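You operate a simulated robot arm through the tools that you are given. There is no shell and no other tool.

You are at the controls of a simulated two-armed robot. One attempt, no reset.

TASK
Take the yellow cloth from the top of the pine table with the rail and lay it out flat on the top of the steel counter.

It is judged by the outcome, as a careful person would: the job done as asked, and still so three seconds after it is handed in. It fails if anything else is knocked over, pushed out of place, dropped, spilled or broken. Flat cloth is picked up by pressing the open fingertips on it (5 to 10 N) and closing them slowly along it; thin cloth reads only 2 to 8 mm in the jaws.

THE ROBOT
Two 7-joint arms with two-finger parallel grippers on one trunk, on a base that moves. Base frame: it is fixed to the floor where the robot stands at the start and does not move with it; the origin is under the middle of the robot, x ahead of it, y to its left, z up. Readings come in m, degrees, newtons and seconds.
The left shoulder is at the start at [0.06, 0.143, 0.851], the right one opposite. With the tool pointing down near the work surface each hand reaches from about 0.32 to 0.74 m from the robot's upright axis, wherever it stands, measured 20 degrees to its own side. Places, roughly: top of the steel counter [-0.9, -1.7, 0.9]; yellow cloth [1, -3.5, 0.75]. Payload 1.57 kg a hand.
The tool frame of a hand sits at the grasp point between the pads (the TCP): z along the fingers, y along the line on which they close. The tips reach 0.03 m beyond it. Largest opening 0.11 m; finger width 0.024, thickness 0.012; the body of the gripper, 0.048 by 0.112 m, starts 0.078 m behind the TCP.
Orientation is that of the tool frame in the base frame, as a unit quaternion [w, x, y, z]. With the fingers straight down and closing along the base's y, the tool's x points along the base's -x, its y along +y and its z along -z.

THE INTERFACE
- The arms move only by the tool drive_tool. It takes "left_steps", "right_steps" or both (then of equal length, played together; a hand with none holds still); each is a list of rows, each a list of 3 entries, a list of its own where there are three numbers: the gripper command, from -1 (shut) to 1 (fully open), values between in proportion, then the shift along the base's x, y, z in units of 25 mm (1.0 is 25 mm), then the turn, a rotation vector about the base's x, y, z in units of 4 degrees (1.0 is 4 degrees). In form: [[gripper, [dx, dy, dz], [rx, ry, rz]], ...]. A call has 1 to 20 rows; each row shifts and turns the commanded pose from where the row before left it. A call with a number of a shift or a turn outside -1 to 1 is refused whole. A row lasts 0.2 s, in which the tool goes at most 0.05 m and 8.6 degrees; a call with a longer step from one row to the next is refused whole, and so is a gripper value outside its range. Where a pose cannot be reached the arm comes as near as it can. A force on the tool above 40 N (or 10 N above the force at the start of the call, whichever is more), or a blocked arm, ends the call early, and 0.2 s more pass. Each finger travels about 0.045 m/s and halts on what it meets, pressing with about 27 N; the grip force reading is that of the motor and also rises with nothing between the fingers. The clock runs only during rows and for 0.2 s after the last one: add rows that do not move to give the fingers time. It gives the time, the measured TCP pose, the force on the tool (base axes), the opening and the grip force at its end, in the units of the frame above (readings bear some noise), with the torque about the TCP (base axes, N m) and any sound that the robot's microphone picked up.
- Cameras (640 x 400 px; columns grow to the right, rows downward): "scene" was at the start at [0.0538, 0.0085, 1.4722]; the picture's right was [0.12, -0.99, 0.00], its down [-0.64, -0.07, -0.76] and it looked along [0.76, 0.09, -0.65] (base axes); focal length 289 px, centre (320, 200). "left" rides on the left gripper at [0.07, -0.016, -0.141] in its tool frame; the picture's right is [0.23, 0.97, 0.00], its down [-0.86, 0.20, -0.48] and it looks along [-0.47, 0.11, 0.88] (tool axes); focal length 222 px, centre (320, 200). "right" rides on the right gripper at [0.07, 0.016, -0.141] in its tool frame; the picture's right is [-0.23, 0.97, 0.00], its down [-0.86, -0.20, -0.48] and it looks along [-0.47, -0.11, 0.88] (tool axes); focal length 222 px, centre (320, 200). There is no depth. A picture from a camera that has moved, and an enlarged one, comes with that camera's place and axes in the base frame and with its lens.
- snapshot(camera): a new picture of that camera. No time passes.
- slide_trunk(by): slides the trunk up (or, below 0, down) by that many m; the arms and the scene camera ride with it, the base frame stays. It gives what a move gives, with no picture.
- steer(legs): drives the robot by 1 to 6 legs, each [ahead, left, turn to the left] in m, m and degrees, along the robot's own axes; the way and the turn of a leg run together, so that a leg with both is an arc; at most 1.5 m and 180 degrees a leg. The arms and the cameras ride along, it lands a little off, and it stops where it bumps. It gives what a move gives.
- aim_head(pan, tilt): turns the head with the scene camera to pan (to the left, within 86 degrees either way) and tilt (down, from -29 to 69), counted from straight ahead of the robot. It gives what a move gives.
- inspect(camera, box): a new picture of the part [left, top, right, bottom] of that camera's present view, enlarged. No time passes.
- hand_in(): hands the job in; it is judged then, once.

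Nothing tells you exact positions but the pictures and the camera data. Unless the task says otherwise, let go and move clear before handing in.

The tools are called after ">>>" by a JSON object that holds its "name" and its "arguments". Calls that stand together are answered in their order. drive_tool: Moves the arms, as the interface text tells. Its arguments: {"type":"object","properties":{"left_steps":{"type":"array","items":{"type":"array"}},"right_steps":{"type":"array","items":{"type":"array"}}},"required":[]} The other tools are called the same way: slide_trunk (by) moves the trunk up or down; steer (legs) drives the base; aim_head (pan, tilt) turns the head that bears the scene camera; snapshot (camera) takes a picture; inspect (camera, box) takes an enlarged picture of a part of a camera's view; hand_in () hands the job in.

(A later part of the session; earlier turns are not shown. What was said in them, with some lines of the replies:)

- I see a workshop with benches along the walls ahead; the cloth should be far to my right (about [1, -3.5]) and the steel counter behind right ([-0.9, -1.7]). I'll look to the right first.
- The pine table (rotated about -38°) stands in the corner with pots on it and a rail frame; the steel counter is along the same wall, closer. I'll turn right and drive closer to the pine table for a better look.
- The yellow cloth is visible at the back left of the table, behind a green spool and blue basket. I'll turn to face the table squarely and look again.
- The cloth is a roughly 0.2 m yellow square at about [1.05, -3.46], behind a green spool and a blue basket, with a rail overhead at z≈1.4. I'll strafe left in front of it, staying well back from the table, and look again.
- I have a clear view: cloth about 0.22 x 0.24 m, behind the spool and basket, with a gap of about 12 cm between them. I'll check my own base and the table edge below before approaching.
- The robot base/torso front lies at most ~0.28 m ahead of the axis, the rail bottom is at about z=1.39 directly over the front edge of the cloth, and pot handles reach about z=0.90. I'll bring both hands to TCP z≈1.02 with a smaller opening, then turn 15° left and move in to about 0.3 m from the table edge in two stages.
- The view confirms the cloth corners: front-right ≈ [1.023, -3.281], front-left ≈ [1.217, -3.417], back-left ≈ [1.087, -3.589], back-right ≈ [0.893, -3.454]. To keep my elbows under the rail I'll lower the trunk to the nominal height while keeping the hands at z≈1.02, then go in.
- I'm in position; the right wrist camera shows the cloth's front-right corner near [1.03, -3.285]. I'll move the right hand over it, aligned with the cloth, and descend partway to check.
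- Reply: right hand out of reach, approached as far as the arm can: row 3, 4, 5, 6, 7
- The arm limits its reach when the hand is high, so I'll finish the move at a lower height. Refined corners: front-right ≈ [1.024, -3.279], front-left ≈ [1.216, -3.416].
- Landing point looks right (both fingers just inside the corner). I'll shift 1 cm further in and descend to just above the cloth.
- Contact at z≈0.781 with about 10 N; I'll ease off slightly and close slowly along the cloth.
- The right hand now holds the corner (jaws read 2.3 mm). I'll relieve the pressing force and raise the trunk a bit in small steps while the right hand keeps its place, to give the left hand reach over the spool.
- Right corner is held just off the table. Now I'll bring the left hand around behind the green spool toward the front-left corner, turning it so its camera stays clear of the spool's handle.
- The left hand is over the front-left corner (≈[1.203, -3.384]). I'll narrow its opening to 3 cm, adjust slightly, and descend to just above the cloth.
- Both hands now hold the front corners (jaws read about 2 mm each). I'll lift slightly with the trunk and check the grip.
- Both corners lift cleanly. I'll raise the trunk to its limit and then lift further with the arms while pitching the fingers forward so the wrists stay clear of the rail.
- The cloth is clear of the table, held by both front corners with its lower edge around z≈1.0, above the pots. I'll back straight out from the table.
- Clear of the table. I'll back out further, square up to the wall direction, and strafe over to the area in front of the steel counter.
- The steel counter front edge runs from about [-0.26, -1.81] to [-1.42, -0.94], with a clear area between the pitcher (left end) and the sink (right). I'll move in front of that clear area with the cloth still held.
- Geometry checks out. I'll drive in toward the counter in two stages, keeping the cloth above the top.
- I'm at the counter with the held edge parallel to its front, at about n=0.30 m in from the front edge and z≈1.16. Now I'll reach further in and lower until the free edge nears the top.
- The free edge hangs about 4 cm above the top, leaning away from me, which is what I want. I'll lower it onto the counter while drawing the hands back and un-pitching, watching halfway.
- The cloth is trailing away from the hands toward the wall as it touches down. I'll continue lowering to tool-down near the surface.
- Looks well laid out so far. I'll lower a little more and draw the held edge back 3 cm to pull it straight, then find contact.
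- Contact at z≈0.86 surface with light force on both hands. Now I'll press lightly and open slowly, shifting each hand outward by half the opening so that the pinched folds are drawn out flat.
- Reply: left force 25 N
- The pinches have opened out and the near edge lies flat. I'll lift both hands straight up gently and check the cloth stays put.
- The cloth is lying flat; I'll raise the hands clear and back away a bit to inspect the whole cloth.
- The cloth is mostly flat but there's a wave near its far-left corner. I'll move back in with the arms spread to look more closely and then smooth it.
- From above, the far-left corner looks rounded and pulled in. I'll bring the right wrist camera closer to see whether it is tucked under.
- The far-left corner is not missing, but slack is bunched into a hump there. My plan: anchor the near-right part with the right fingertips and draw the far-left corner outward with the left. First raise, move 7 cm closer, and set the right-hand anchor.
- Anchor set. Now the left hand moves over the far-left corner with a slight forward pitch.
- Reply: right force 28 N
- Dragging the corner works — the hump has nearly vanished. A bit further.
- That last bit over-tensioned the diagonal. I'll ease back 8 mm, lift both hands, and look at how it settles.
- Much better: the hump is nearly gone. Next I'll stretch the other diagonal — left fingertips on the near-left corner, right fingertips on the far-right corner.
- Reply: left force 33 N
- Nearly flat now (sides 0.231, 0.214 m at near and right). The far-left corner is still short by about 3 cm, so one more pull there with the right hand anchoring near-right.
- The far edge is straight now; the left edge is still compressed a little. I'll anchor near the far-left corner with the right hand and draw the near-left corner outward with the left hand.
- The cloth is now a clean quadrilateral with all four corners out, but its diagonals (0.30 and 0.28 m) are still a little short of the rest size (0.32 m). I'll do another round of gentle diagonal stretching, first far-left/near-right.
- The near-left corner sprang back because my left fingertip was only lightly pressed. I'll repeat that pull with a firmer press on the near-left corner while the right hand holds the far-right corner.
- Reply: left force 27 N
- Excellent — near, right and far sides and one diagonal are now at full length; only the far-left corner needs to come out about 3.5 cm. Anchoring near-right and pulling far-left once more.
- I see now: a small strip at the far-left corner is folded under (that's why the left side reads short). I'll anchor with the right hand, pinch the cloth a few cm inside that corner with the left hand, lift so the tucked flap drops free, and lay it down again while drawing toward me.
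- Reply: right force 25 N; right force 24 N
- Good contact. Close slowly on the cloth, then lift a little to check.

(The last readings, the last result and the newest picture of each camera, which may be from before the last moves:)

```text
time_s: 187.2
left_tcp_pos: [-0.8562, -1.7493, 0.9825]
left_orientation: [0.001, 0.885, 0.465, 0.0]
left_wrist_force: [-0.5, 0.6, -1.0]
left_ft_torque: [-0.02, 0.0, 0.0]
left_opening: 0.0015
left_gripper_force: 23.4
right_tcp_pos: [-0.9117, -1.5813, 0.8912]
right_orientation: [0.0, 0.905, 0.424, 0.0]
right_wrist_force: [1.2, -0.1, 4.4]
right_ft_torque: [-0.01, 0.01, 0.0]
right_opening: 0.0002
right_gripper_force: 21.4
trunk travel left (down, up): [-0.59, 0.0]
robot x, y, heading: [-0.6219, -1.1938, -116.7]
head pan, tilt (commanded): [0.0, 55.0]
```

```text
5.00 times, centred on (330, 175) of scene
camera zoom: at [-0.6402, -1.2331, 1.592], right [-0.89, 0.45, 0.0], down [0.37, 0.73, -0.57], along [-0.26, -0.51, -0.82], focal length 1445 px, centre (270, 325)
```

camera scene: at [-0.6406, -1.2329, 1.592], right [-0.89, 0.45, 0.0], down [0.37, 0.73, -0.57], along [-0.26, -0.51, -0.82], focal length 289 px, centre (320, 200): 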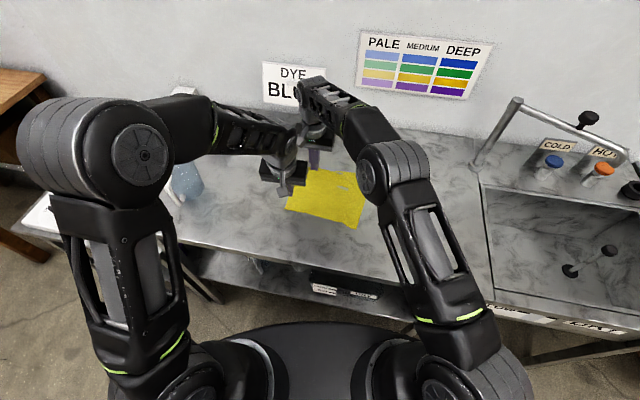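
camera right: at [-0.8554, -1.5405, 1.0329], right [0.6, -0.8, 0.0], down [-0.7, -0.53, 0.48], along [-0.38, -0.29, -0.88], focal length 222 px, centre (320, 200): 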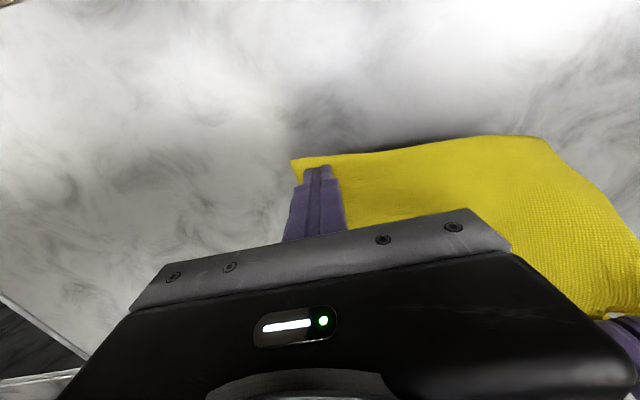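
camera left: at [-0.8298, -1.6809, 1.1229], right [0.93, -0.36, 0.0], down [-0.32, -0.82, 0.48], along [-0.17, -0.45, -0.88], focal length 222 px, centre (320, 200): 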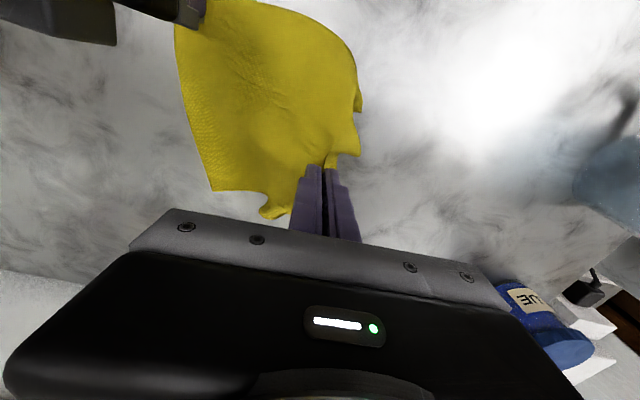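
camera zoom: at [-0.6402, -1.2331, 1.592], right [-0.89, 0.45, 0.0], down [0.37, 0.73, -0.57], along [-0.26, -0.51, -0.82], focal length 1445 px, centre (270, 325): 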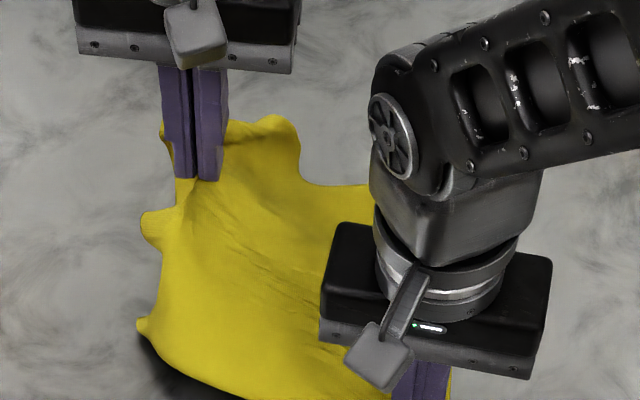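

>>> {"name": "drive_tool", "arguments": {"left_steps": [[-1, [0.05, 0.1, -0.8], [0, 0, 0]], [-1, [0.05, 0.1, -0.8], [0, 0, 0]], [-1, [0.05, 0.1, -0.8], [0, 0, 0]], [-1, [0, 0, -0.8], [0, 0, 0]], [-1, [0, 0, -0.3], [0, 0, 0]], [-1, [0, 0, 0], [0, 0, 0]]]}}

>>> {"name": "snapshot", "arguments": {"camera": "left"}}

>>> {"name": "inspect", "arguments": {"camera": "scene", "box": [250, 130, 410, 240]}}

```text
time_s: 188.6
left_tcp_pos: [-0.8514, -1.7412, 0.8944]
left_orientation: [0.001, 0.885, 0.466, 0.0]
left_wrist_force: [-0.5, 1.0, -0.6]
left_ft_torque: [-0.03, 0.02, -0.01]
left_opening: 0.0016
left_gripper_force: 23.1
right_tcp_pos: [-0.9119, -1.5838, 0.8916]
right_orientation: [0.0, 0.906, 0.423, -0.001]
right_wrist_force: [-0.3, 0.1, 4.5]
right_ft_torque: [0.01, -0.01, -0.01]
right_opening: 0.0001
right_gripper_force: 21.1
trunk travel left (down, up): [-0.59, 0.0]
robot x, y, heading: [-0.6181, -1.1957, -116.9]
head pan, tilt (commanded): [0.0, 55.0]
```

```text
taken
camera left: at [-0.8249, -1.674, 1.0352], right [0.93, -0.36, 0.0], down [-0.32, -0.82, 0.48], along [-0.17, -0.45, -0.88], focal length 222 px, centre (320, 200)
```

left: 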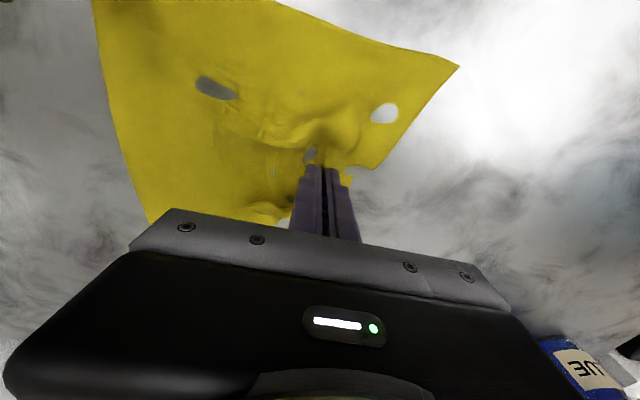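

```text
3.64 times, centred on (330, 185) of scene
camera zoom: at [-0.6402, -1.233, 1.592], right [-0.89, 0.45, 0.0], down [0.37, 0.73, -0.57], along [-0.26, -0.51, -0.82], focal length 1051 px, centre (284, 254)
```

zoom: 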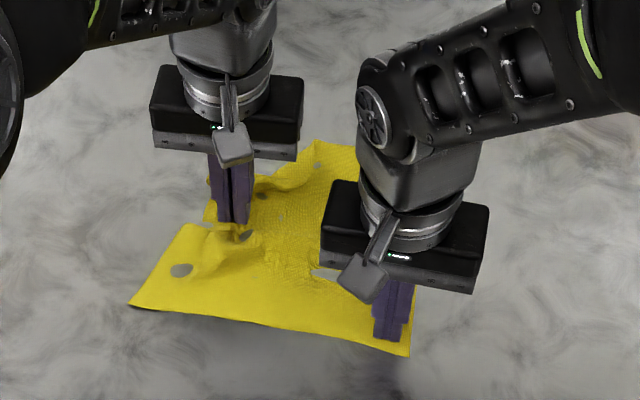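

>>> {"name": "drive_tool", "arguments": {"left_steps": [[-1, [0, 0, -0.1], [0, 0, 0]], [-0.95, [0, 0, 0], [0, 0, 0]], [-0.88, [0, 0, 0], [0, 0, 0]], [-0.81, [0, 0, 0], [0, 0, 0]], [-0.74, [0, 0, 0], [0, 0, 0]], [-0.67, [0, 0, 0], [0, 0, 0]], [-0.6, [0, 0, 0], [0, 0, 0]], [-0.53, [0, 0, 0], [0, 0, 0]], [-0.46, [0, 0, 0], [0, 0, 0]], [-0.36, [0, 0, 0], [0, 0, 0]], [-0.36, [0, 0, 0.2], [0, 0, 0]], [-0.36, [0, 0, 0.8], [0, 0, 0]], [-0.36, [0, 0, 0.8], [0, 0, 0]], [-0.36, [0.5, 0, 0.8], [0, 0, 0]], [-0.36, [0.8, 0.1, 0], [0, 0, 0]], [-0.36, [0.8, 0.1, 0], [0, 0, 0]], [-0.36, [0.8, 0.1, 0], [0, 0, 0]], [-0.36, [0.8, 0.1, 0], [0, 0, 0]]]}}

>>> {"name": "drive_tool", "arguments": {"right_steps": [[-1, [0, 0, 0.1], [0, 0, 0]], [-1, [0, 0, 0.5], [0, 0, 0]], [-1, [0, 0, 0.9], [0, 0, 0]], [-1, [0, 0, 0.9], [0, 0, 0]], [-1, [-0.8, 0.4, 0.5], [0, 0, 0]], [-1, [-0.8, 0.4, 0], [0, 0, 0]], [-1, [-0.8, 0.4, 0], [0, 0, 0]], [-1, [-0.8, 0.4, 0], [0, 0, 0]], [-1, [0, 0, 0], [0, 0, 0]]]}}

>>> {"name": "snapshot", "arguments": {"camera": "right"}}

>>> {"name": "inspect", "arguments": {"camera": "scene", "box": [250, 130, 410, 240]}}

```text
time_s: 192.4
left_tcp_pos: [-0.7588, -1.7325, 0.957]
left_orientation: [0.001, 0.885, 0.466, 0.0]
left_wrist_force: [-0.1, 0.3, 0.1]
left_ft_torque: [-0.02, -0.01, -0.03]
left_opening: 0.0353
left_gripper_force: 0.0
right_tcp_pos: [-0.9125, -1.5821, 0.8909]
right_orientation: [0.0, 0.906, 0.424, -0.002]
right_wrist_force: [0.5, 0.8, 5.8]
right_ft_torque: [0.01, -0.04, -0.01]
right_opening: 0.0
right_gripper_force: 21.3
trunk travel left (down, up): [-0.59, 0.0]
robot x, y, heading: [-0.6193, -1.1927, -116.7]
head pan, tilt (commanded): [0.0, 55.0]
```

```text
time_s: 194.4
left_tcp_pos: [-0.7578, -1.732, 0.9569]
left_orientation: [0.001, 0.885, 0.465, 0.001]
left_wrist_force: [0.4, 0.2, -0.3]
left_ft_torque: [0.02, 0.01, -0.01]
left_opening: 0.0351
left_gripper_force: 0.0
right_tcp_pos: [-0.994, -1.5411, 0.9628]
right_orientation: [0.0, 0.906, 0.424, 0.0]
right_wrist_force: [-0.6, -0.5, 0.3]
right_ft_torque: [0.01, 0.01, 0.01]
right_opening: 0.0
right_gripper_force: 21.2
trunk travel left (down, up): [-0.59, 0.0]
robot x, y, heading: [-0.6223, -1.1938, -116.9]
head pan, tilt (commanded): [0.0, 55.0]
```

```text
taken
camera right: at [-0.9367, -1.5004, 1.1045], right [0.6, -0.8, 0.0], down [-0.7, -0.53, 0.48], along [-0.38, -0.29, -0.88], focal length 222 px, centre (320, 200)
```

right: 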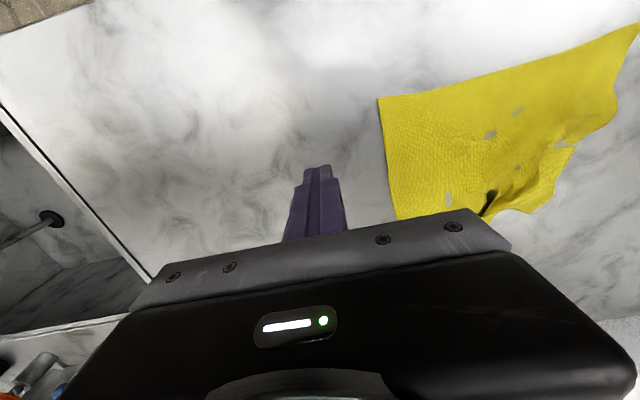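

```text
3.64 times, centred on (330, 185) of scene
camera zoom: at [-0.6402, -1.2334, 1.592], right [-0.89, 0.45, 0.0], down [0.37, 0.73, -0.57], along [-0.26, -0.51, -0.82], focal length 1051 px, centre (284, 254)
```

zoom: 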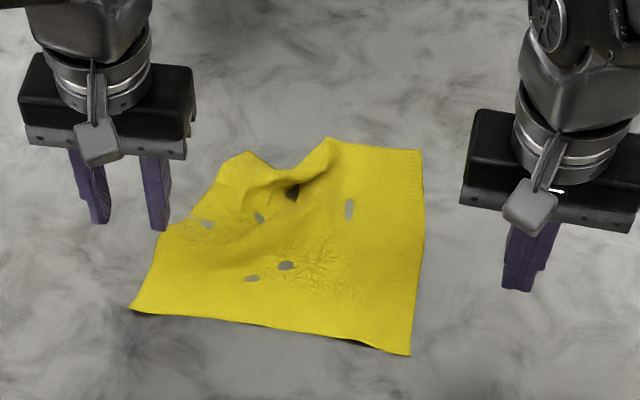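

>>> {"name": "inspect", "arguments": {"camera": "right", "box": [400, 20, 640, 220]}}

>>> {"name": "snapshot", "arguments": {"camera": "left"}}

>>> {"name": "inspect", "arguments": {"camera": "scene", "box": [280, 145, 360, 205]}}

```text
2.00 times, centred on (520, 120) of right
camera zoom: at [-0.9367, -1.5004, 1.1045], right [0.6, -0.8, 0.0], down [-0.7, -0.53, 0.48], along [-0.38, -0.29, -0.88], focal length 444 px, centre (-80, 360)
```

zoom: 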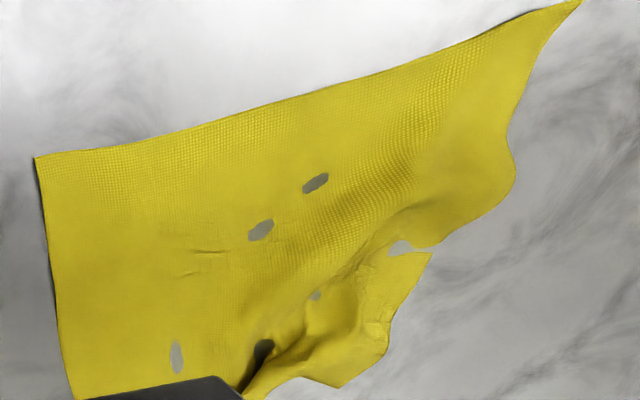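

```text
taken
camera left: at [-0.7328, -1.6639, 1.0971], right [0.93, -0.36, 0.0], down [-0.32, -0.82, 0.48], along [-0.17, -0.45, -0.88], focal length 222 px, centre (320, 200)
```

left: 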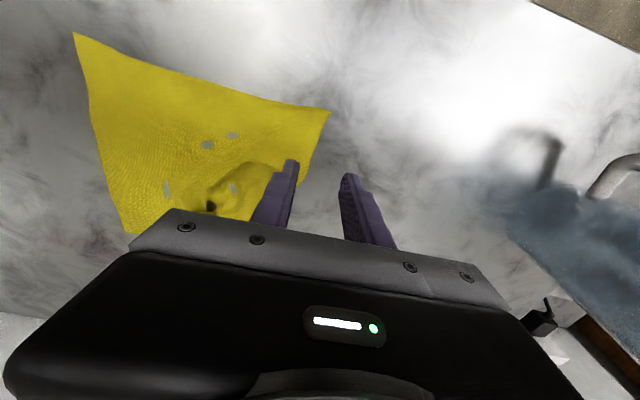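

```text
6.67 times, centred on (320, 175) of scene
camera zoom: at [-0.6402, -1.2334, 1.592], right [-0.89, 0.45, 0.0], down [0.37, 0.73, -0.57], along [-0.26, -0.51, -0.82], focal length 1926 px, centre (320, 367)
```

zoom: 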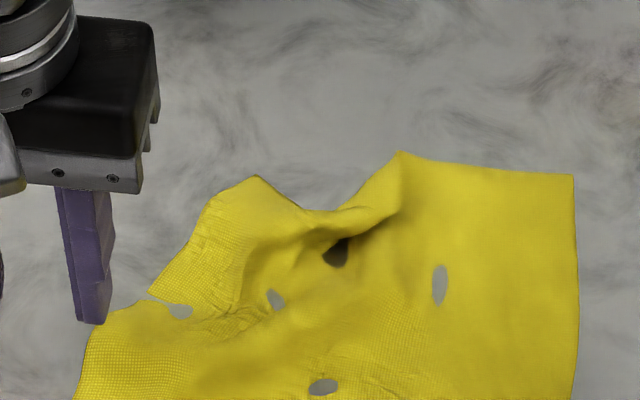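

That made it worse locally, so I'll re-lay the whole cloth properly now that I know the true surface height (≈0.861): re-pinch both near corners, lift, and lay it again. First the right hand on the near-right corner.

>>> {"name": "drive_tool", "arguments": {"right_steps": [[-0.4545, [0.88, -0.5, 0], [0, 0, 0]], [-0.4545, [0.88, -0.5, 0], [0, 0, 0]], [-0.4545, [0.88, -0.5, 0], [0, 0, 0]], [-0.4545, [0.88, -0.5, 0], [0, 0, 0]], [-0.4545, [0, 0, -0.8], [0, 0, 0]], [-0.4545, [0, 0, -0.8], [0, 0, 0]], [-0.4545, [0, 0, 0], [0, 0, 0]]], "left_steps": [[-0.4545, [0, 0, 0.5], [0, 0, 0]], [-0.4545, [0.5, 0.3, 0], [0, 0, 0]], [-0.4545, [0.5, 0.3, 0], [0, 0, 0]], [-0.4545, [0, 0, 0], [0, 0, 0]], [-0.4545, [0, 0, 0], [0, 0, 0]], [-0.4545, [0, 0, 0], [0, 0, 0]], [-0.4545, [0, 0, 0], [0, 0, 0]]]}}

>>> {"name": "snapshot", "arguments": {"camera": "right"}}

```text
time_s: 196.0
left_tcp_pos: [-0.734, -1.7143, 0.9709]
left_orientation: [0.001, 0.885, 0.465, 0.0]
left_wrist_force: [-0.2, 0.3, 0.5]
left_ft_torque: [-0.01, 0.03, 0.0]
left_opening: 0.0301
left_gripper_force: 0.0
right_tcp_pos: [-0.905, -1.5927, 0.9226]
right_orientation: [0.001, 0.906, 0.422, -0.001]
right_wrist_force: [0.2, -0.1, -0.7]
right_ft_torque: [0.01, -0.02, -0.02]
right_opening: 0.03
right_gripper_force: 0.1
trunk travel left (down, up): [-0.59, 0.0]
robot x, y, heading: [-0.6225, -1.1965, -116.9]
head pan, tilt (commanded): [0.0, 55.0]
```

```text
taken
camera right: at [-0.848, -1.5514, 1.0643], right [0.6, -0.8, 0.0], down [-0.7, -0.53, 0.48], along [-0.38, -0.29, -0.88], focal length 222 px, centre (320, 200)
```

right: 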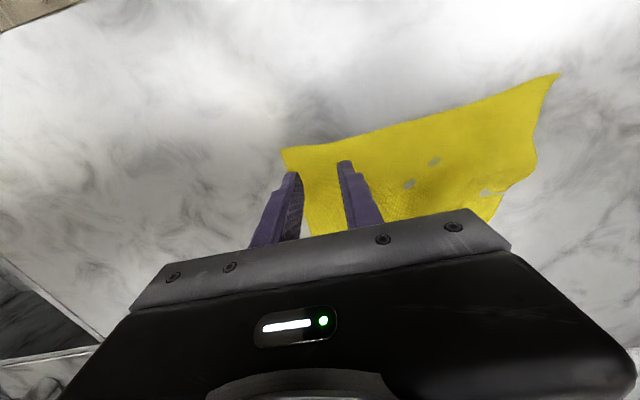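

>>> {"name": "drive_tool", "arguments": {"right_steps": [[-0.4545, [0, 0, -0.6], [0, 0, 0]], [-0.4545, [0, 0, -0.5], [0, 0, 0]], [-0.4545, [0, 0, -0.12], [0, 0, 0]]]}}

>>> {"name": "drive_tool", "arguments": {"right_steps": [[-0.4545, [0, 0, -0.08], [0, 0, 0]]]}}

```text
time_s: 196.8
left_tcp_pos: [-0.7325, -1.7146, 0.9692]
left_orientation: [0.001, 0.885, 0.466, 0.001]
left_wrist_force: [-0.5, -0.1, -0.1]
left_ft_torque: [0.01, -0.02, 0.03]
left_opening: 0.03
left_gripper_force: 0.0
right_tcp_pos: [-0.9046, -1.5942, 0.8911]
right_orientation: [0.0, 0.906, 0.424, -0.002]
right_wrist_force: [-0.6, 0.0, 0.0]
right_ft_torque: [0.0, 0.0, -0.01]
right_opening: 0.03
right_gripper_force: 0.1
trunk travel left (down, up): [-0.59, 0.0]
robot x, y, heading: [-0.62, -1.1928, -116.9]
head pan, tilt (commanded): [0.0, 55.0]
```

```text
time_s: 197.2
left_tcp_pos: [-0.7329, -1.7145, 0.9696]
left_orientation: [0.001, 0.885, 0.466, 0.0]
left_wrist_force: [0.3, -0.2, -0.3]
left_ft_torque: [-0.01, 0.01, -0.01]
left_opening: 0.03
left_gripper_force: 0.1
right_tcp_pos: [-0.9042, -1.5948, 0.8916]
right_orientation: [0.002, 0.906, 0.423, -0.001]
right_wrist_force: [-1.0, 0.2, 6.4]
right_ft_torque: [0.07, 0.04, 0.02]
right_opening: 0.0303
right_gripper_force: 0.2
trunk travel left (down, up): [-0.59, 0.0]
robot x, y, heading: [-0.6215, -1.1901, -116.9]
head pan, tilt (commanded): [0.0, 55.0]
```

>>> {"name": "drive_tool", "arguments": {"right_steps": [[-0.5, [0, 0, 0], [0, 0, 0]], [-0.56, [0, 0, 0], [0, 0, 0]], [-0.62, [0, 0, 0], [0, 0, 0]], [-0.68, [0, 0, 0], [0, 0, 0]], [-0.74, [0, 0, 0], [0, 0, 0]], [-0.8, [0, 0, 0], [0, 0, 0]], [-0.86, [0, 0, 0], [0, 0, 0]], [-0.92, [0, 0, 0], [0, 0, 0]], [-1, [0, 0, 0], [0, 0, 0]], [-1, [0, 0, 0], [0, 0, 0]], [-1, [0, 0, 0.15], [0, 0, 0]]]}}

>>> {"name": "snapshot", "arguments": {"camera": "right"}}

>>> {"name": "snapshot", "arguments": {"camera": "left"}}

>>> {"name": "inspect", "arguments": {"camera": "scene", "box": [250, 130, 410, 240]}}

```text
time_s: 199.6
left_tcp_pos: [-0.7335, -1.7148, 0.9698]
left_orientation: [0.001, 0.885, 0.465, 0.001]
left_wrist_force: [-1.1, 0.4, -0.1]
left_ft_torque: [-0.01, -0.01, 0.02]
left_opening: 0.0302
left_gripper_force: 0.1
right_tcp_pos: [-0.9047, -1.5917, 0.893]
right_orientation: [-0.001, 0.906, 0.424, 0.001]
right_wrist_force: [-0.4, 0.7, 0.3]
right_ft_torque: [0.01, -0.01, 0.01]
right_opening: 0.0
right_gripper_force: 21.3
trunk travel left (down, up): [-0.59, 0.0]
robot x, y, heading: [-0.6241, -1.194, -117.1]
head pan, tilt (commanded): [0.0, 55.0]
```

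```text
taken
camera right: at [-0.8475, -1.5505, 1.0355], right [0.6, -0.8, 0.0], down [-0.7, -0.53, 0.48], along [-0.38, -0.29, -0.88], focal length 222 px, centre (320, 200)
```

right: 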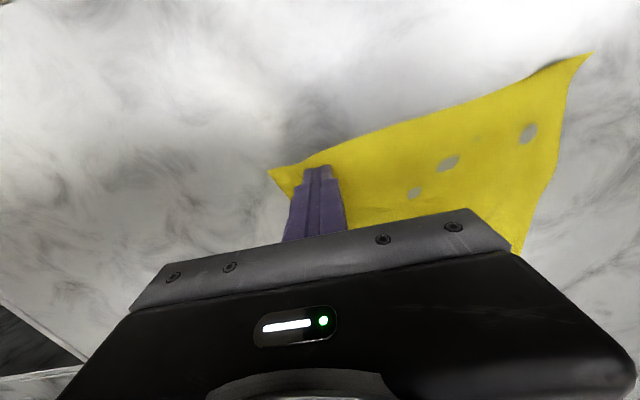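

```text
taken
camera left: at [-0.7077, -1.6471, 1.1099], right [0.93, -0.36, 0.0], down [-0.32, -0.82, 0.48], along [-0.17, -0.45, -0.88], focal length 222 px, centre (320, 200)
```

left: 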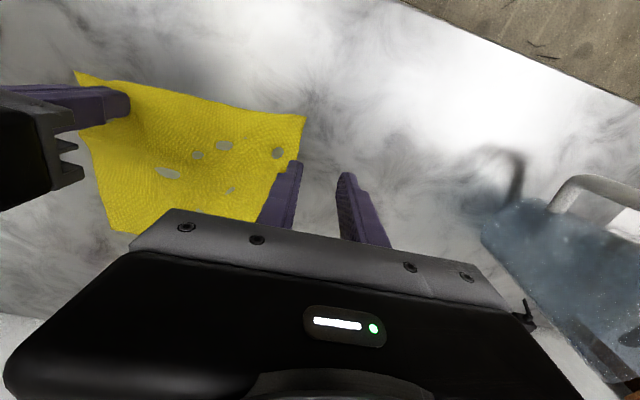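

```text
3.64 times, centred on (330, 185) of scene
camera zoom: at [-0.6404, -1.2332, 1.5918], right [-0.89, 0.45, 0.0], down [0.37, 0.73, -0.57], along [-0.26, -0.51, -0.82], focal length 1051 px, centre (284, 254)
```

zoom: 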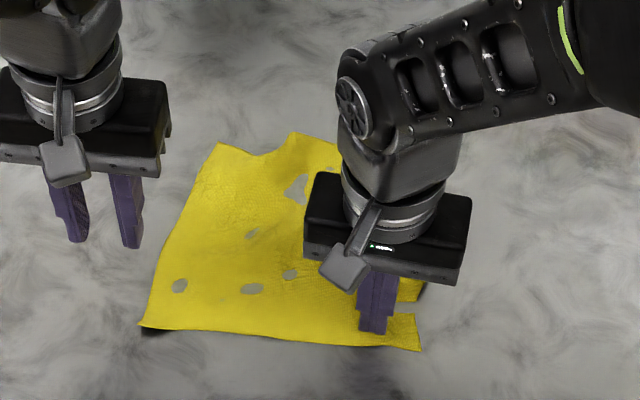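

The right pinch slipped (jaws read 0). I'll retry with a wider opening and firmer press.

>>> {"name": "drive_tool", "arguments": {"right_steps": [[-1, [0, 0, 0.5], [0, 0, 0]], [-0.09, [0.1, -0.1, 0.3], [0, 0, 0]], [-0.09, [0, 0, 0], [0, 0, 0]], [-0.09, [0, 0, 0], [0, 0, 0]], [-0.09, [0, 0, -0.4], [0, 0, 0]], [-0.09, [0, 0, -0.4], [0, 0, 0]]]}}

>>> {"name": "snapshot", "arguments": {"camera": "right"}}

```text
time_s: 201.0
left_tcp_pos: [-0.7341, -1.7148, 0.9698]
left_orientation: [0.001, 0.885, 0.466, 0.0]
left_wrist_force: [-0.9, -0.8, 0.0]
left_ft_torque: [0.04, 0.03, 0.01]
left_opening: 0.0297
left_gripper_force: 0.1
right_tcp_pos: [-0.9024, -1.5943, 0.8946]
right_orientation: [0.001, 0.906, 0.423, 0.0]
right_wrist_force: [0.7, -1.3, -0.7]
right_ft_torque: [0.02, 0.0, 0.03]
right_opening: 0.0504
right_gripper_force: 0.0
trunk travel left (down, up): [-0.59, 0.0]
robot x, y, heading: [-0.6209, -1.1939, -117.0]
head pan, tilt (commanded): [0.0, 55.0]
```

```text
taken
camera right: at [-0.8454, -1.5532, 1.0358], right [0.6, -0.8, 0.0], down [-0.7, -0.53, 0.48], along [-0.38, -0.29, -0.88], focal length 222 px, centre (320, 200)
```

right: 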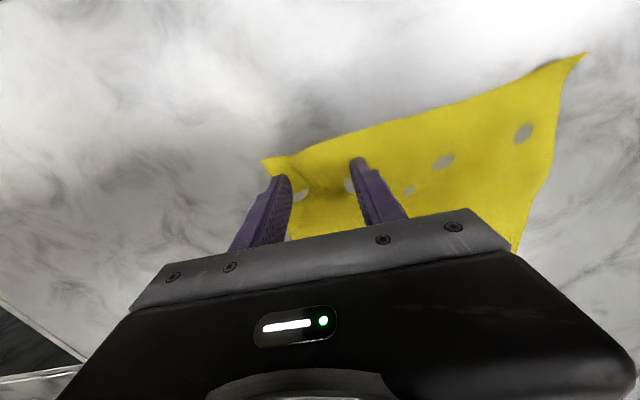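

>>> {"name": "drive_tool", "arguments": {"right_steps": [[-0.09, [0, 0, -0.14], [0, 0, 0]], [-0.09, [0, 0, -0.08], [0, 0, 0]]]}}

```text
time_s: 201.6
left_tcp_pos: [-0.7327, -1.7139, 0.9701]
left_orientation: [0.002, 0.885, 0.466, 0.0]
left_wrist_force: [0.7, 0.3, -0.6]
left_ft_torque: [0.0, -0.03, 0.01]
left_opening: 0.0299
left_gripper_force: 0.1
right_tcp_pos: [-0.9019, -1.595, 0.8902]
right_orientation: [0.002, 0.906, 0.423, -0.002]
right_wrist_force: [-1.1, 1.4, 20.3]
right_ft_torque: [0.38, 0.26, -0.03]
right_opening: 0.0507
right_gripper_force: 0.9
trunk travel left (down, up): [-0.59, 0.0]
robot x, y, heading: [-0.6225, -1.1979, -116.7]
head pan, tilt (commanded): [0.0, 55.0]
```

>>> {"name": "drive_tool", "arguments": {"right_steps": [[-0.09, [0, 0, 0.05], [0, 0, 0]], [-0.17, [0, 0, 0], [0, 0, 0]], [-0.25, [0, 0, 0], [0, 0, 0]], [-0.33, [0, 0, 0], [0, 0, 0]], [-0.41, [0, 0, 0], [0, 0, 0]], [-0.49, [0, 0, 0], [0, 0, 0]], [-0.57, [0, 0, 0], [0, 0, 0]], [-0.65, [0, 0, 0], [0, 0, 0]], [-0.73, [0, 0, 0], [0, 0, 0]], [-0.81, [0, 0, 0], [0, 0, 0]], [-0.89, [0, 0, 0], [0, 0, 0]], [-1, [0, 0, 0], [0, 0, 0]], [-1, [0, 0, 0], [0, 0, 0]]]}}

>>> {"name": "snapshot", "arguments": {"camera": "right"}}

```text
time_s: 204.4
left_tcp_pos: [-0.7334, -1.7125, 0.9703]
left_orientation: [0.002, 0.885, 0.465, 0.0]
left_wrist_force: [0.0, 0.1, 0.4]
left_ft_torque: [0.02, 0.0, 0.04]
left_opening: 0.0301
left_gripper_force: 0.1
right_tcp_pos: [-0.9018, -1.5934, 0.892]
right_orientation: [0.001, 0.906, 0.424, 0.0]
right_wrist_force: [-0.1, -0.8, 17.5]
right_ft_torque: [0.05, -0.05, -0.02]
right_opening: 0.0022
right_gripper_force: 23.7
trunk travel left (down, up): [-0.59, 0.0]
robot x, y, heading: [-0.6238, -1.1953, -117.2]
head pan, tilt (commanded): [0.0, 55.0]
```

```text
taken
camera right: at [-0.8447, -1.5523, 1.0327], right [0.6, -0.8, 0.0], down [-0.7, -0.53, 0.48], along [-0.38, -0.29, -0.88], focal length 222 px, centre (320, 200)
```

right: 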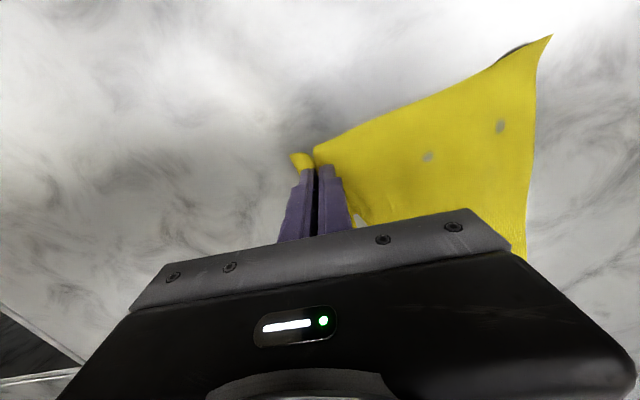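

>>> {"name": "drive_tool", "arguments": {"right_steps": [[-1, [0, 0, 0.12], [0, 0, 0]], [-1, [0, 0, 0], [0, 0, 0]]], "left_steps": [[-0.09, [0, 0.5, 0], [0, 0, 0]], [-0.09, [0, 0.5, 0], [0, 0, 0]]]}}

>>> {"name": "snapshot", "arguments": {"camera": "left"}}

>>> {"name": "inspect", "arguments": {"camera": "scene", "box": [250, 130, 410, 240]}}

```text
time_s: 205.0
left_tcp_pos: [-0.7338, -1.6902, 0.9691]
left_orientation: [0.0, 0.885, 0.466, 0.001]
left_wrist_force: [0.2, 0.0, 0.7]
left_ft_torque: [0.0, 0.0, -0.01]
left_opening: 0.05
left_gripper_force: 0.1
right_tcp_pos: [-0.9021, -1.5948, 0.8916]
right_orientation: [-0.001, 0.906, 0.424, 0.0]
right_wrist_force: [-0.6, 0.1, 1.6]
right_ft_torque: [-0.03, 0.02, -0.02]
right_opening: 0.002
right_gripper_force: 23.5
trunk travel left (down, up): [-0.59, 0.0]
robot x, y, heading: [-0.6231, -1.1951, -117.0]
head pan, tilt (commanded): [0.0, 55.0]
```

```text
taken
camera left: at [-0.7075, -1.623, 1.1098], right [0.93, -0.36, 0.0], down [-0.32, -0.82, 0.48], along [-0.17, -0.45, -0.88], focal length 222 px, centre (320, 200)
```

left: 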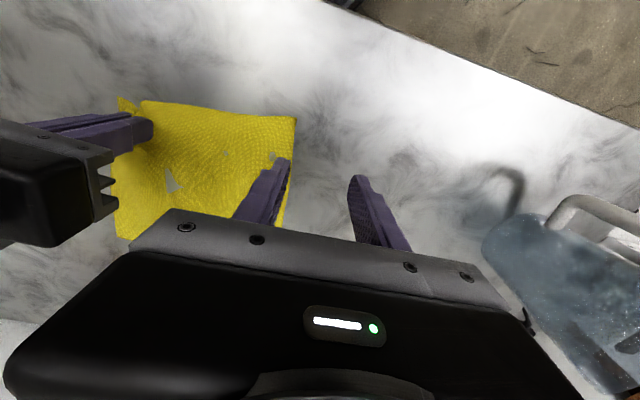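

```text
3.64 times, centred on (330, 185) of scene
camera zoom: at [-0.6404, -1.2331, 1.5918], right [-0.89, 0.45, 0.0], down [0.37, 0.73, -0.57], along [-0.26, -0.51, -0.82], focal length 1051 px, centre (284, 254)
```

zoom: 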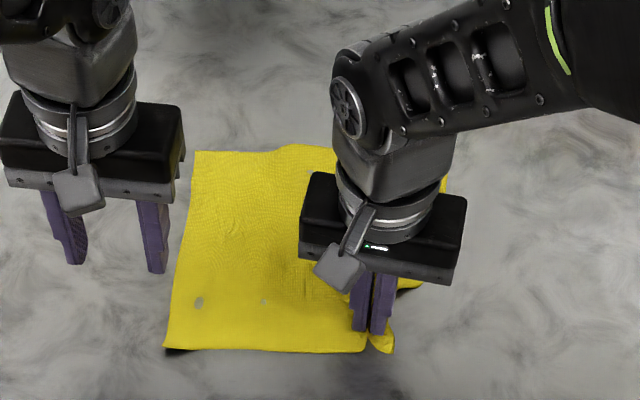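

Interesting — with that drag the far-left corner has come out square (left side now reads 0.207 m). Rather than lifting again, I'll press and open the right pinch outward and re-inspect.

>>> {"name": "drive_tool", "arguments": {"left_steps": [[-0.09, [0.5, -0.2, 0.3], [0, 0, 0]], [-0.09, [0.5, -0.2, 0.3], [0, 0, 0]], [-0.09, [0, 0, 0], [0, 0, 0]], [-0.09, [0, 0, 0], [0, 0, 0]], [-0.09, [0, 0, 0], [0, 0, 0]], [-0.09, [0, 0, 0], [0, 0, 0]], [-0.09, [0, 0, 0], [0, 0, 0]], [-0.09, [0, 0, 0], [0, 0, 0]], [-0.09, [0, 0, 0], [0, 0, 0]], [-0.09, [0, 0, 0], [0, 0, 0]], [-0.09, [0, 0, 0], [0, 0, 0]], [-0.09, [0, 0, 0], [0, 0, 0]], [-0.09, [0, 0, 0], [0, 0, 0]]], "right_steps": [[-1, [0, 0, -0.08], [0, 0, 0]], [-0.92, [-0.063, 0.054, 0], [0, 0, 0]], [-0.85, [-0.063, 0.054, 0], [0, 0, 0]], [-0.77, [-0.063, 0.054, 0], [0, 0, 0]], [-0.7, [-0.063, 0.054, 0], [0, 0, 0]], [-0.62, [-0.063, 0.054, 0], [0, 0, 0]], [-0.54, [-0.063, 0.054, 0], [0, 0, 0]], [-0.47, [-0.063, 0.054, 0], [0, 0, 0]], [-0.39, [-0.063, 0.054, 0], [0, 0, 0]], [-0.32, [-0.063, 0.054, 0], [0, 0, 0]], [-0.24, [-0.063, 0.054, 0], [0, 0, 0]], [-0.17, [-0.063, 0.054, 0], [0, 0, 0]], [-0.09, [-0.063, 0.054, 0], [0, 0, 0]]]}}

>>> {"name": "drive_tool", "arguments": {"right_steps": [[-0.09, [0, 0, 0.15], [0, 0, 0]], [-0.09, [0, 0, 0.4], [0, 0, 0]], [-0.09, [0, 0, 0.9], [0, 0, 0]], [-0.09, [0, 0, 0.9], [0, 0, 0]], [-1, [-0.8, 0.4, 0.5], [0, 0, 0]], [-1, [-0.8, 0.4, 0], [0, 0, 0]], [-1, [-0.8, 0.4, 0], [0, 0, 0]], [-1, [-0.8, 0.4, 0], [0, 0, 0]], [-1, [-0.8, 0.4, 0], [0, 0, 0]]]}}

>>> {"name": "snapshot", "arguments": {"camera": "right"}}

>>> {"name": "inspect", "arguments": {"camera": "scene", "box": [250, 130, 410, 240]}}

```text
time_s: 207.8
left_tcp_pos: [-0.7087, -1.7016, 0.9843]
left_orientation: [0.001, 0.885, 0.466, 0.0]
left_wrist_force: [0.0, -0.9, -0.4]
left_ft_torque: [-0.03, 0.0, -0.02]
left_opening: 0.05
left_gripper_force: 0.1
right_tcp_pos: [-0.921, -1.5787, 0.8921]
right_orientation: [0.0, 0.906, 0.424, 0.0]
right_wrist_force: [-1.1, -0.4, 0.4]
right_ft_torque: [-0.02, -0.02, 0.01]
right_opening: 0.0501
right_gripper_force: 0.1
trunk travel left (down, up): [-0.59, 0.0]
robot x, y, heading: [-0.6225, -1.1959, -116.9]
head pan, tilt (commanded): [0.0, 55.0]
```

```text
time_s: 209.8
left_tcp_pos: [-0.7094, -1.7008, 0.9852]
left_orientation: [0.0, 0.885, 0.465, 0.0]
left_wrist_force: [-0.2, 0.5, 0.3]
left_ft_torque: [-0.01, 0.0, -0.02]
left_opening: 0.0503
left_gripper_force: 0.0
right_tcp_pos: [-1.0225, -1.528, 0.9613]
right_orientation: [0.0, 0.906, 0.423, 0.001]
right_wrist_force: [0.8, -0.8, -0.7]
right_ft_torque: [-0.03, 0.0, 0.03]
right_opening: 0.0
right_gripper_force: 21.4
trunk travel left (down, up): [-0.59, 0.0]
robot x, y, heading: [-0.6217, -1.1943, -116.7]
head pan, tilt (commanded): [0.0, 55.0]
```

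```text
taken
camera right: at [-0.9658, -1.4859, 1.1038], right [0.6, -0.8, 0.0], down [-0.7, -0.53, 0.48], along [-0.38, -0.29, -0.88], focal length 222 px, centre (320, 200)
```

right: 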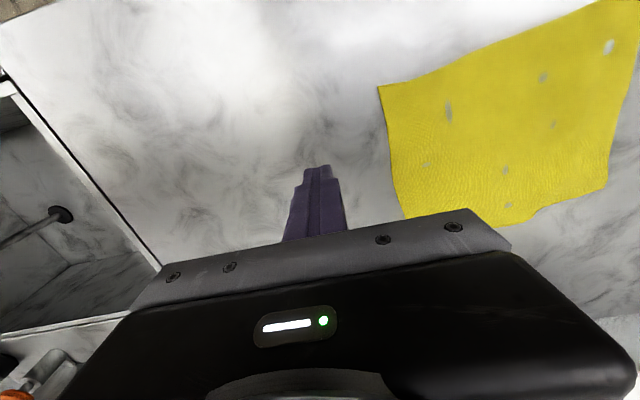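

```text
3.64 times, centred on (330, 185) of scene
camera zoom: at [-0.6409, -1.233, 1.592], right [-0.89, 0.45, 0.0], down [0.37, 0.73, -0.57], along [-0.26, -0.51, -0.82], focal length 1051 px, centre (284, 254)
```

zoom: 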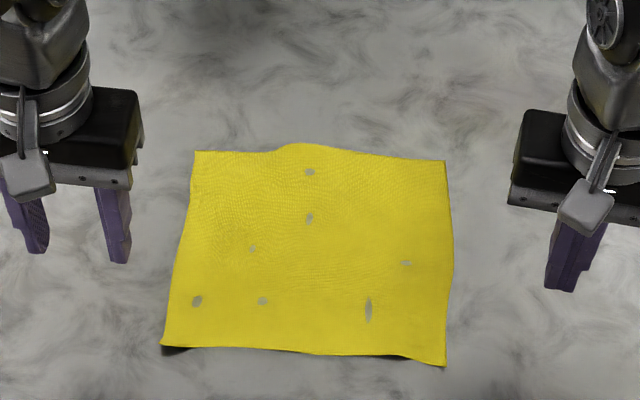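

That opened out beautifully: all four sides are now about 0.20–0.23 m with square corners. Let me inspect closely for any remaining folds.

>>> {"name": "inspect", "arguments": {"camera": "scene", "box": [285, 155, 375, 230]}}

>>> {"name": "inspect", "arguments": {"camera": "right", "box": [370, 0, 640, 230]}}

>>> {"name": "snapshot", "arguments": {"camera": "left"}}

```text
5.33 times, centred on (330, 192) of scene
camera zoom: at [-0.6409, -1.233, 1.592], right [-0.89, 0.45, 0.0], down [0.37, 0.73, -0.57], along [-0.26, -0.51, -0.82], focal length 1541 px, centre (267, 240)
```

zoom: 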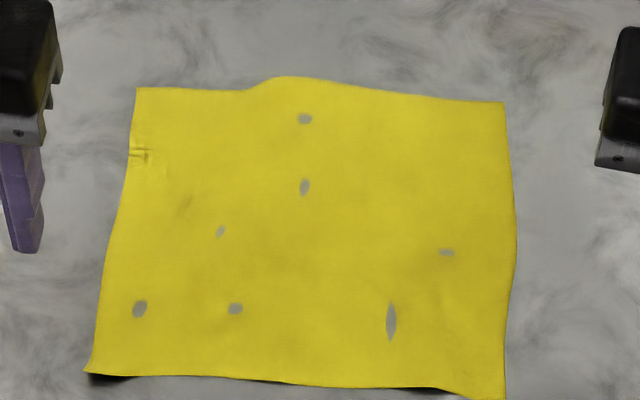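

```text
1.74 times, centred on (505, 115) of right
camera zoom: at [-0.9658, -1.4859, 1.1038], right [0.6, -0.8, 0.0], down [-0.7, -0.53, 0.48], along [-0.38, -0.29, -0.88], focal length 386 px, centre (-2, 348)
```

zoom: 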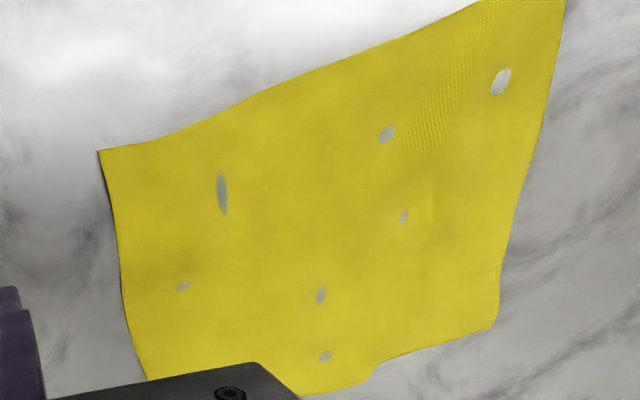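

```text
taken
camera left: at [-0.6841, -1.6337, 1.1252], right [0.93, -0.36, 0.0], down [-0.32, -0.82, 0.48], along [-0.17, -0.45, -0.88], focal length 222 px, centre (320, 200)
```

left: 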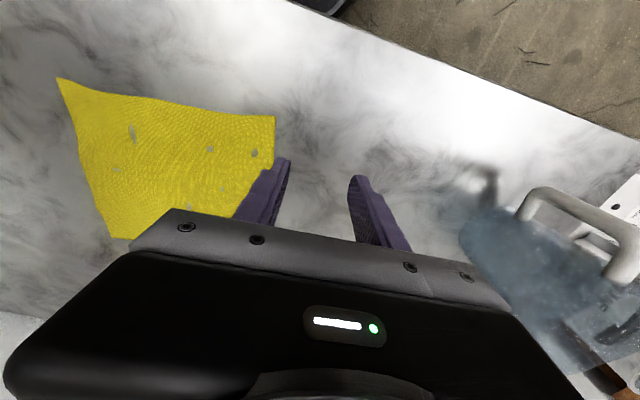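

The cloth is lying flat, square, and entirely on the counter top (about 91% of full spread, no folds on top). I'll raise the hands and back away, then check the surroundings.

>>> {"name": "drive_tool", "arguments": {"left_steps": [[-0.09, [0, 0, 0.9], [0, 0, 0]], [-0.09, [0, 0, 0.9], [0, 0, 0]], [-0.09, [0, 0, 0.9], [0, 0, 0]], [-0.09, [0, 0, 0.9], [0, 0, 0]]], "right_steps": [[-1, [0, 0, 0.9], [0, 0, 0]], [-1, [0, 0, 0.9], [0, 0, 0]], [-1, [0, 0, 0.9], [0, 0, 0]], [-1, [0, 0, 0.9], [0, 0, 0]]]}}

>>> {"name": "steer", "arguments": {"legs": [[-0.5, 0, 0]]}}

>>> {"name": "aim_head", "arguments": {"pan": 0, "tilt": 35}}

>>> {"name": "snapshot", "arguments": {"camera": "scene"}}

>>> {"name": "inspect", "arguments": {"camera": "scene", "box": [270, 150, 400, 240]}}

```text
time_s: 210.8
left_tcp_pos: [-0.7087, -1.7002, 1.0748]
left_orientation: [0.0, 0.885, 0.466, 0.0]
left_wrist_force: [-0.6, -0.2, 0.1]
left_ft_torque: [-0.03, -0.03, 0.03]
left_opening: 0.05
left_gripper_force: 0.0
right_tcp_pos: [-1.0219, -1.5286, 1.0528]
right_orientation: [0.0, 0.906, 0.424, 0.0]
right_wrist_force: [0.3, 0.6, -0.6]
right_ft_torque: [0.02, 0.0, -0.03]
right_opening: 0.0
right_gripper_force: 21.5
trunk travel left (down, up): [-0.59, 0.0]
robot x, y, heading: [-0.6212, -1.1923, -116.9]
head pan, tilt (commanded): [0.0, 55.0]
```

```text
time_s: 213.8
left_tcp_pos: [-0.4804, -1.249, 1.0755]
left_orientation: [0.0, 0.886, 0.464, 0.0]
left_wrist_force: [-0.1, 0.4, 0.7]
left_ft_torque: [-0.02, 0.0, 0.0]
left_opening: 0.0501
left_gripper_force: 0.1
right_tcp_pos: [-0.7927, -1.0754, 1.0537]
right_orientation: [0.001, 0.906, 0.423, -0.001]
right_wrist_force: [-0.2, -0.4, 1.0]
right_ft_torque: [-0.01, 0.02, 0.0]
right_opening: 0.0001
right_gripper_force: 21.2
trunk travel left (down, up): [-0.59, 0.0]
robot x, y, heading: [-0.3929, -0.7416, -117.0]
head pan, tilt (commanded): [0.0, 55.0]
```

```text
time_s: 214.6
left_tcp_pos: [-0.4805, -1.2493, 1.0744]
left_orientation: [0.001, 0.886, 0.463, 0.0]
left_wrist_force: [0.4, 0.4, -0.1]
left_ft_torque: [0.02, 0.01, -0.02]
left_opening: 0.0501
left_gripper_force: 0.1
right_tcp_pos: [-0.7924, -1.0767, 1.0534]
right_orientation: [0.0, 0.906, 0.423, 0.0]
right_wrist_force: [-0.2, 0.3, 0.2]
right_ft_torque: [-0.02, 0.01, 0.0]
right_opening: 0.0
right_gripper_force: 21.6
trunk travel left (down, up): [-0.59, 0.0]
robot x, y, heading: [-0.3928, -0.7428, -117.0]
head pan, tilt (commanded): [0.0, 35.0]
```

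```text
taken
camera scene: at [-0.4178, -0.7959, 1.6202], right [-0.89, 0.46, 0.0], down [0.26, 0.51, -0.82], along [-0.37, -0.73, -0.57], focal length 289 px, centre (320, 200)
```

scene: 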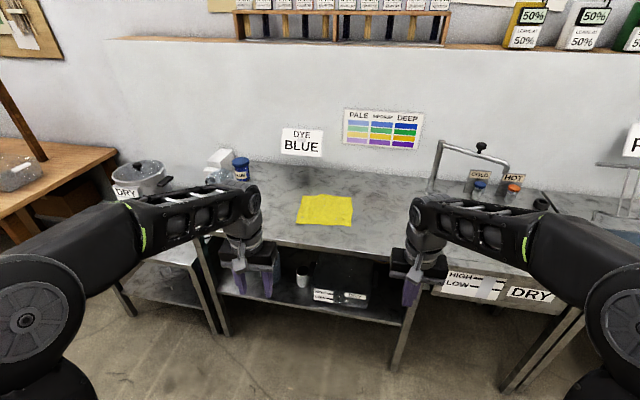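

```text
4.44 times, centred on (335, 195) of scene
camera zoom: at [-0.4178, -0.7959, 1.6202], right [-0.89, 0.46, 0.0], down [0.26, 0.51, -0.82], along [-0.37, -0.73, -0.57], focal length 1284 px, centre (253, 222)
```

zoom: 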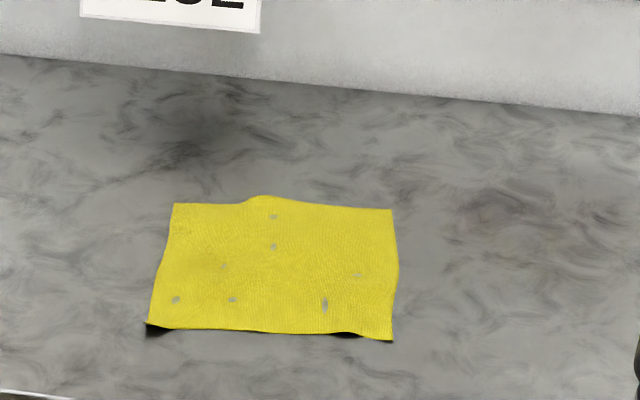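

The cloth lies flat and clear of everything. A quick look toward the pine table and the left end of the counter to confirm nothing was disturbed.

>>> {"name": "aim_head", "arguments": {"pan": 45, "tilt": 20}}

>>> {"name": "snapshot", "arguments": {"camera": "scene"}}

>>> {"name": "inspect", "arguments": {"camera": "scene", "box": [200, 100, 500, 280]}}

```text
time_s: 215.8
left_tcp_pos: [-0.4817, -1.2495, 1.0755]
left_orientation: [0.001, 0.886, 0.463, 0.0]
left_wrist_force: [0.5, 0.7, 0.3]
left_ft_torque: [0.0, 0.03, 0.0]
left_opening: 0.0501
left_gripper_force: 0.1
right_tcp_pos: [-0.7929, -1.0762, 1.0526]
right_orientation: [0.0, 0.906, 0.423, -0.001]
right_wrist_force: [-0.1, 0.7, 0.1]
right_ft_torque: [0.0, -0.02, 0.03]
right_opening: 0.0001
right_gripper_force: 21.3
trunk travel left (down, up): [-0.59, 0.0]
robot x, y, heading: [-0.3905, -0.7425, -117.3]
head pan, tilt (commanded): [45.0, 20.0]
```

```text
taken
camera scene: at [-0.3492, -0.8062, 1.6441], right [-0.95, -0.31, 0.0], down [-0.1, 0.33, -0.94], along [0.29, -0.89, -0.34], focal length 289 px, centre (320, 200)
```

scene: 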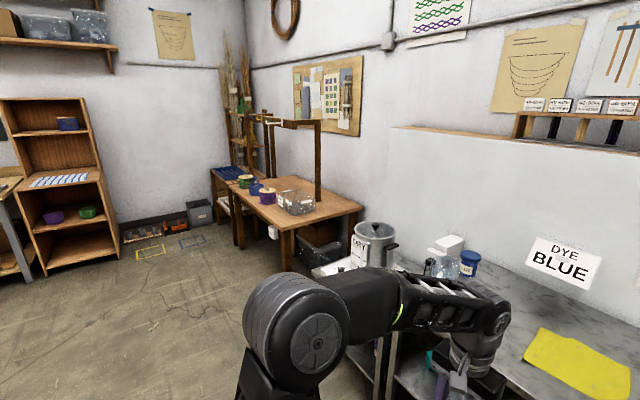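

```text
2.13 times, centred on (350, 190) of scene
camera zoom: at [-0.3492, -0.8062, 1.6441], right [-0.95, -0.31, 0.0], down [-0.1, 0.33, -0.94], along [0.29, -0.89, -0.34], focal length 616 px, centre (256, 221)
```

zoom: 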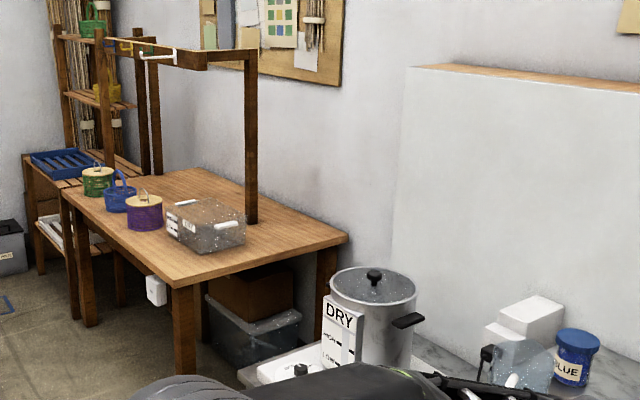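

Everything on the pine table and at the left end of the counter is in its place. The yellow cloth lies spread flat on the steel counter, and both hands are empty and clear of it, so I'm handing in the job.

>>> {"name": "hand_in", "arguments": {}}

```text
The job is handed in.
```

The yellow cloth is off the pine table and spread out on top of the steel counter. It lies between the pitcher and the sink, fully on the top and well back from the front edge. I have handed the job in.

- **Flatness:** By my camera measurements it covers about 91% of its full size, with no folds showing on top. A strip about 1 cm wide along the back-left edge is probably still tucked under. The two front corners also lift very slightly.
- **How it went:** The first lay left a hump and the back-left corner folded under, because the counter top was about 4 cm lower than the listed height. I smoothed it by pressing and drawing the cloth with the fingertips.
- **Surroundings:** Before handing in, I looked over the pine table and the left end of the counter. The spools, baskets, clear box, pot, pitcher and blue jar were all upright and looked to be where they started.

Both grippers had let go, and the robot had backed half a metre away from the counter.
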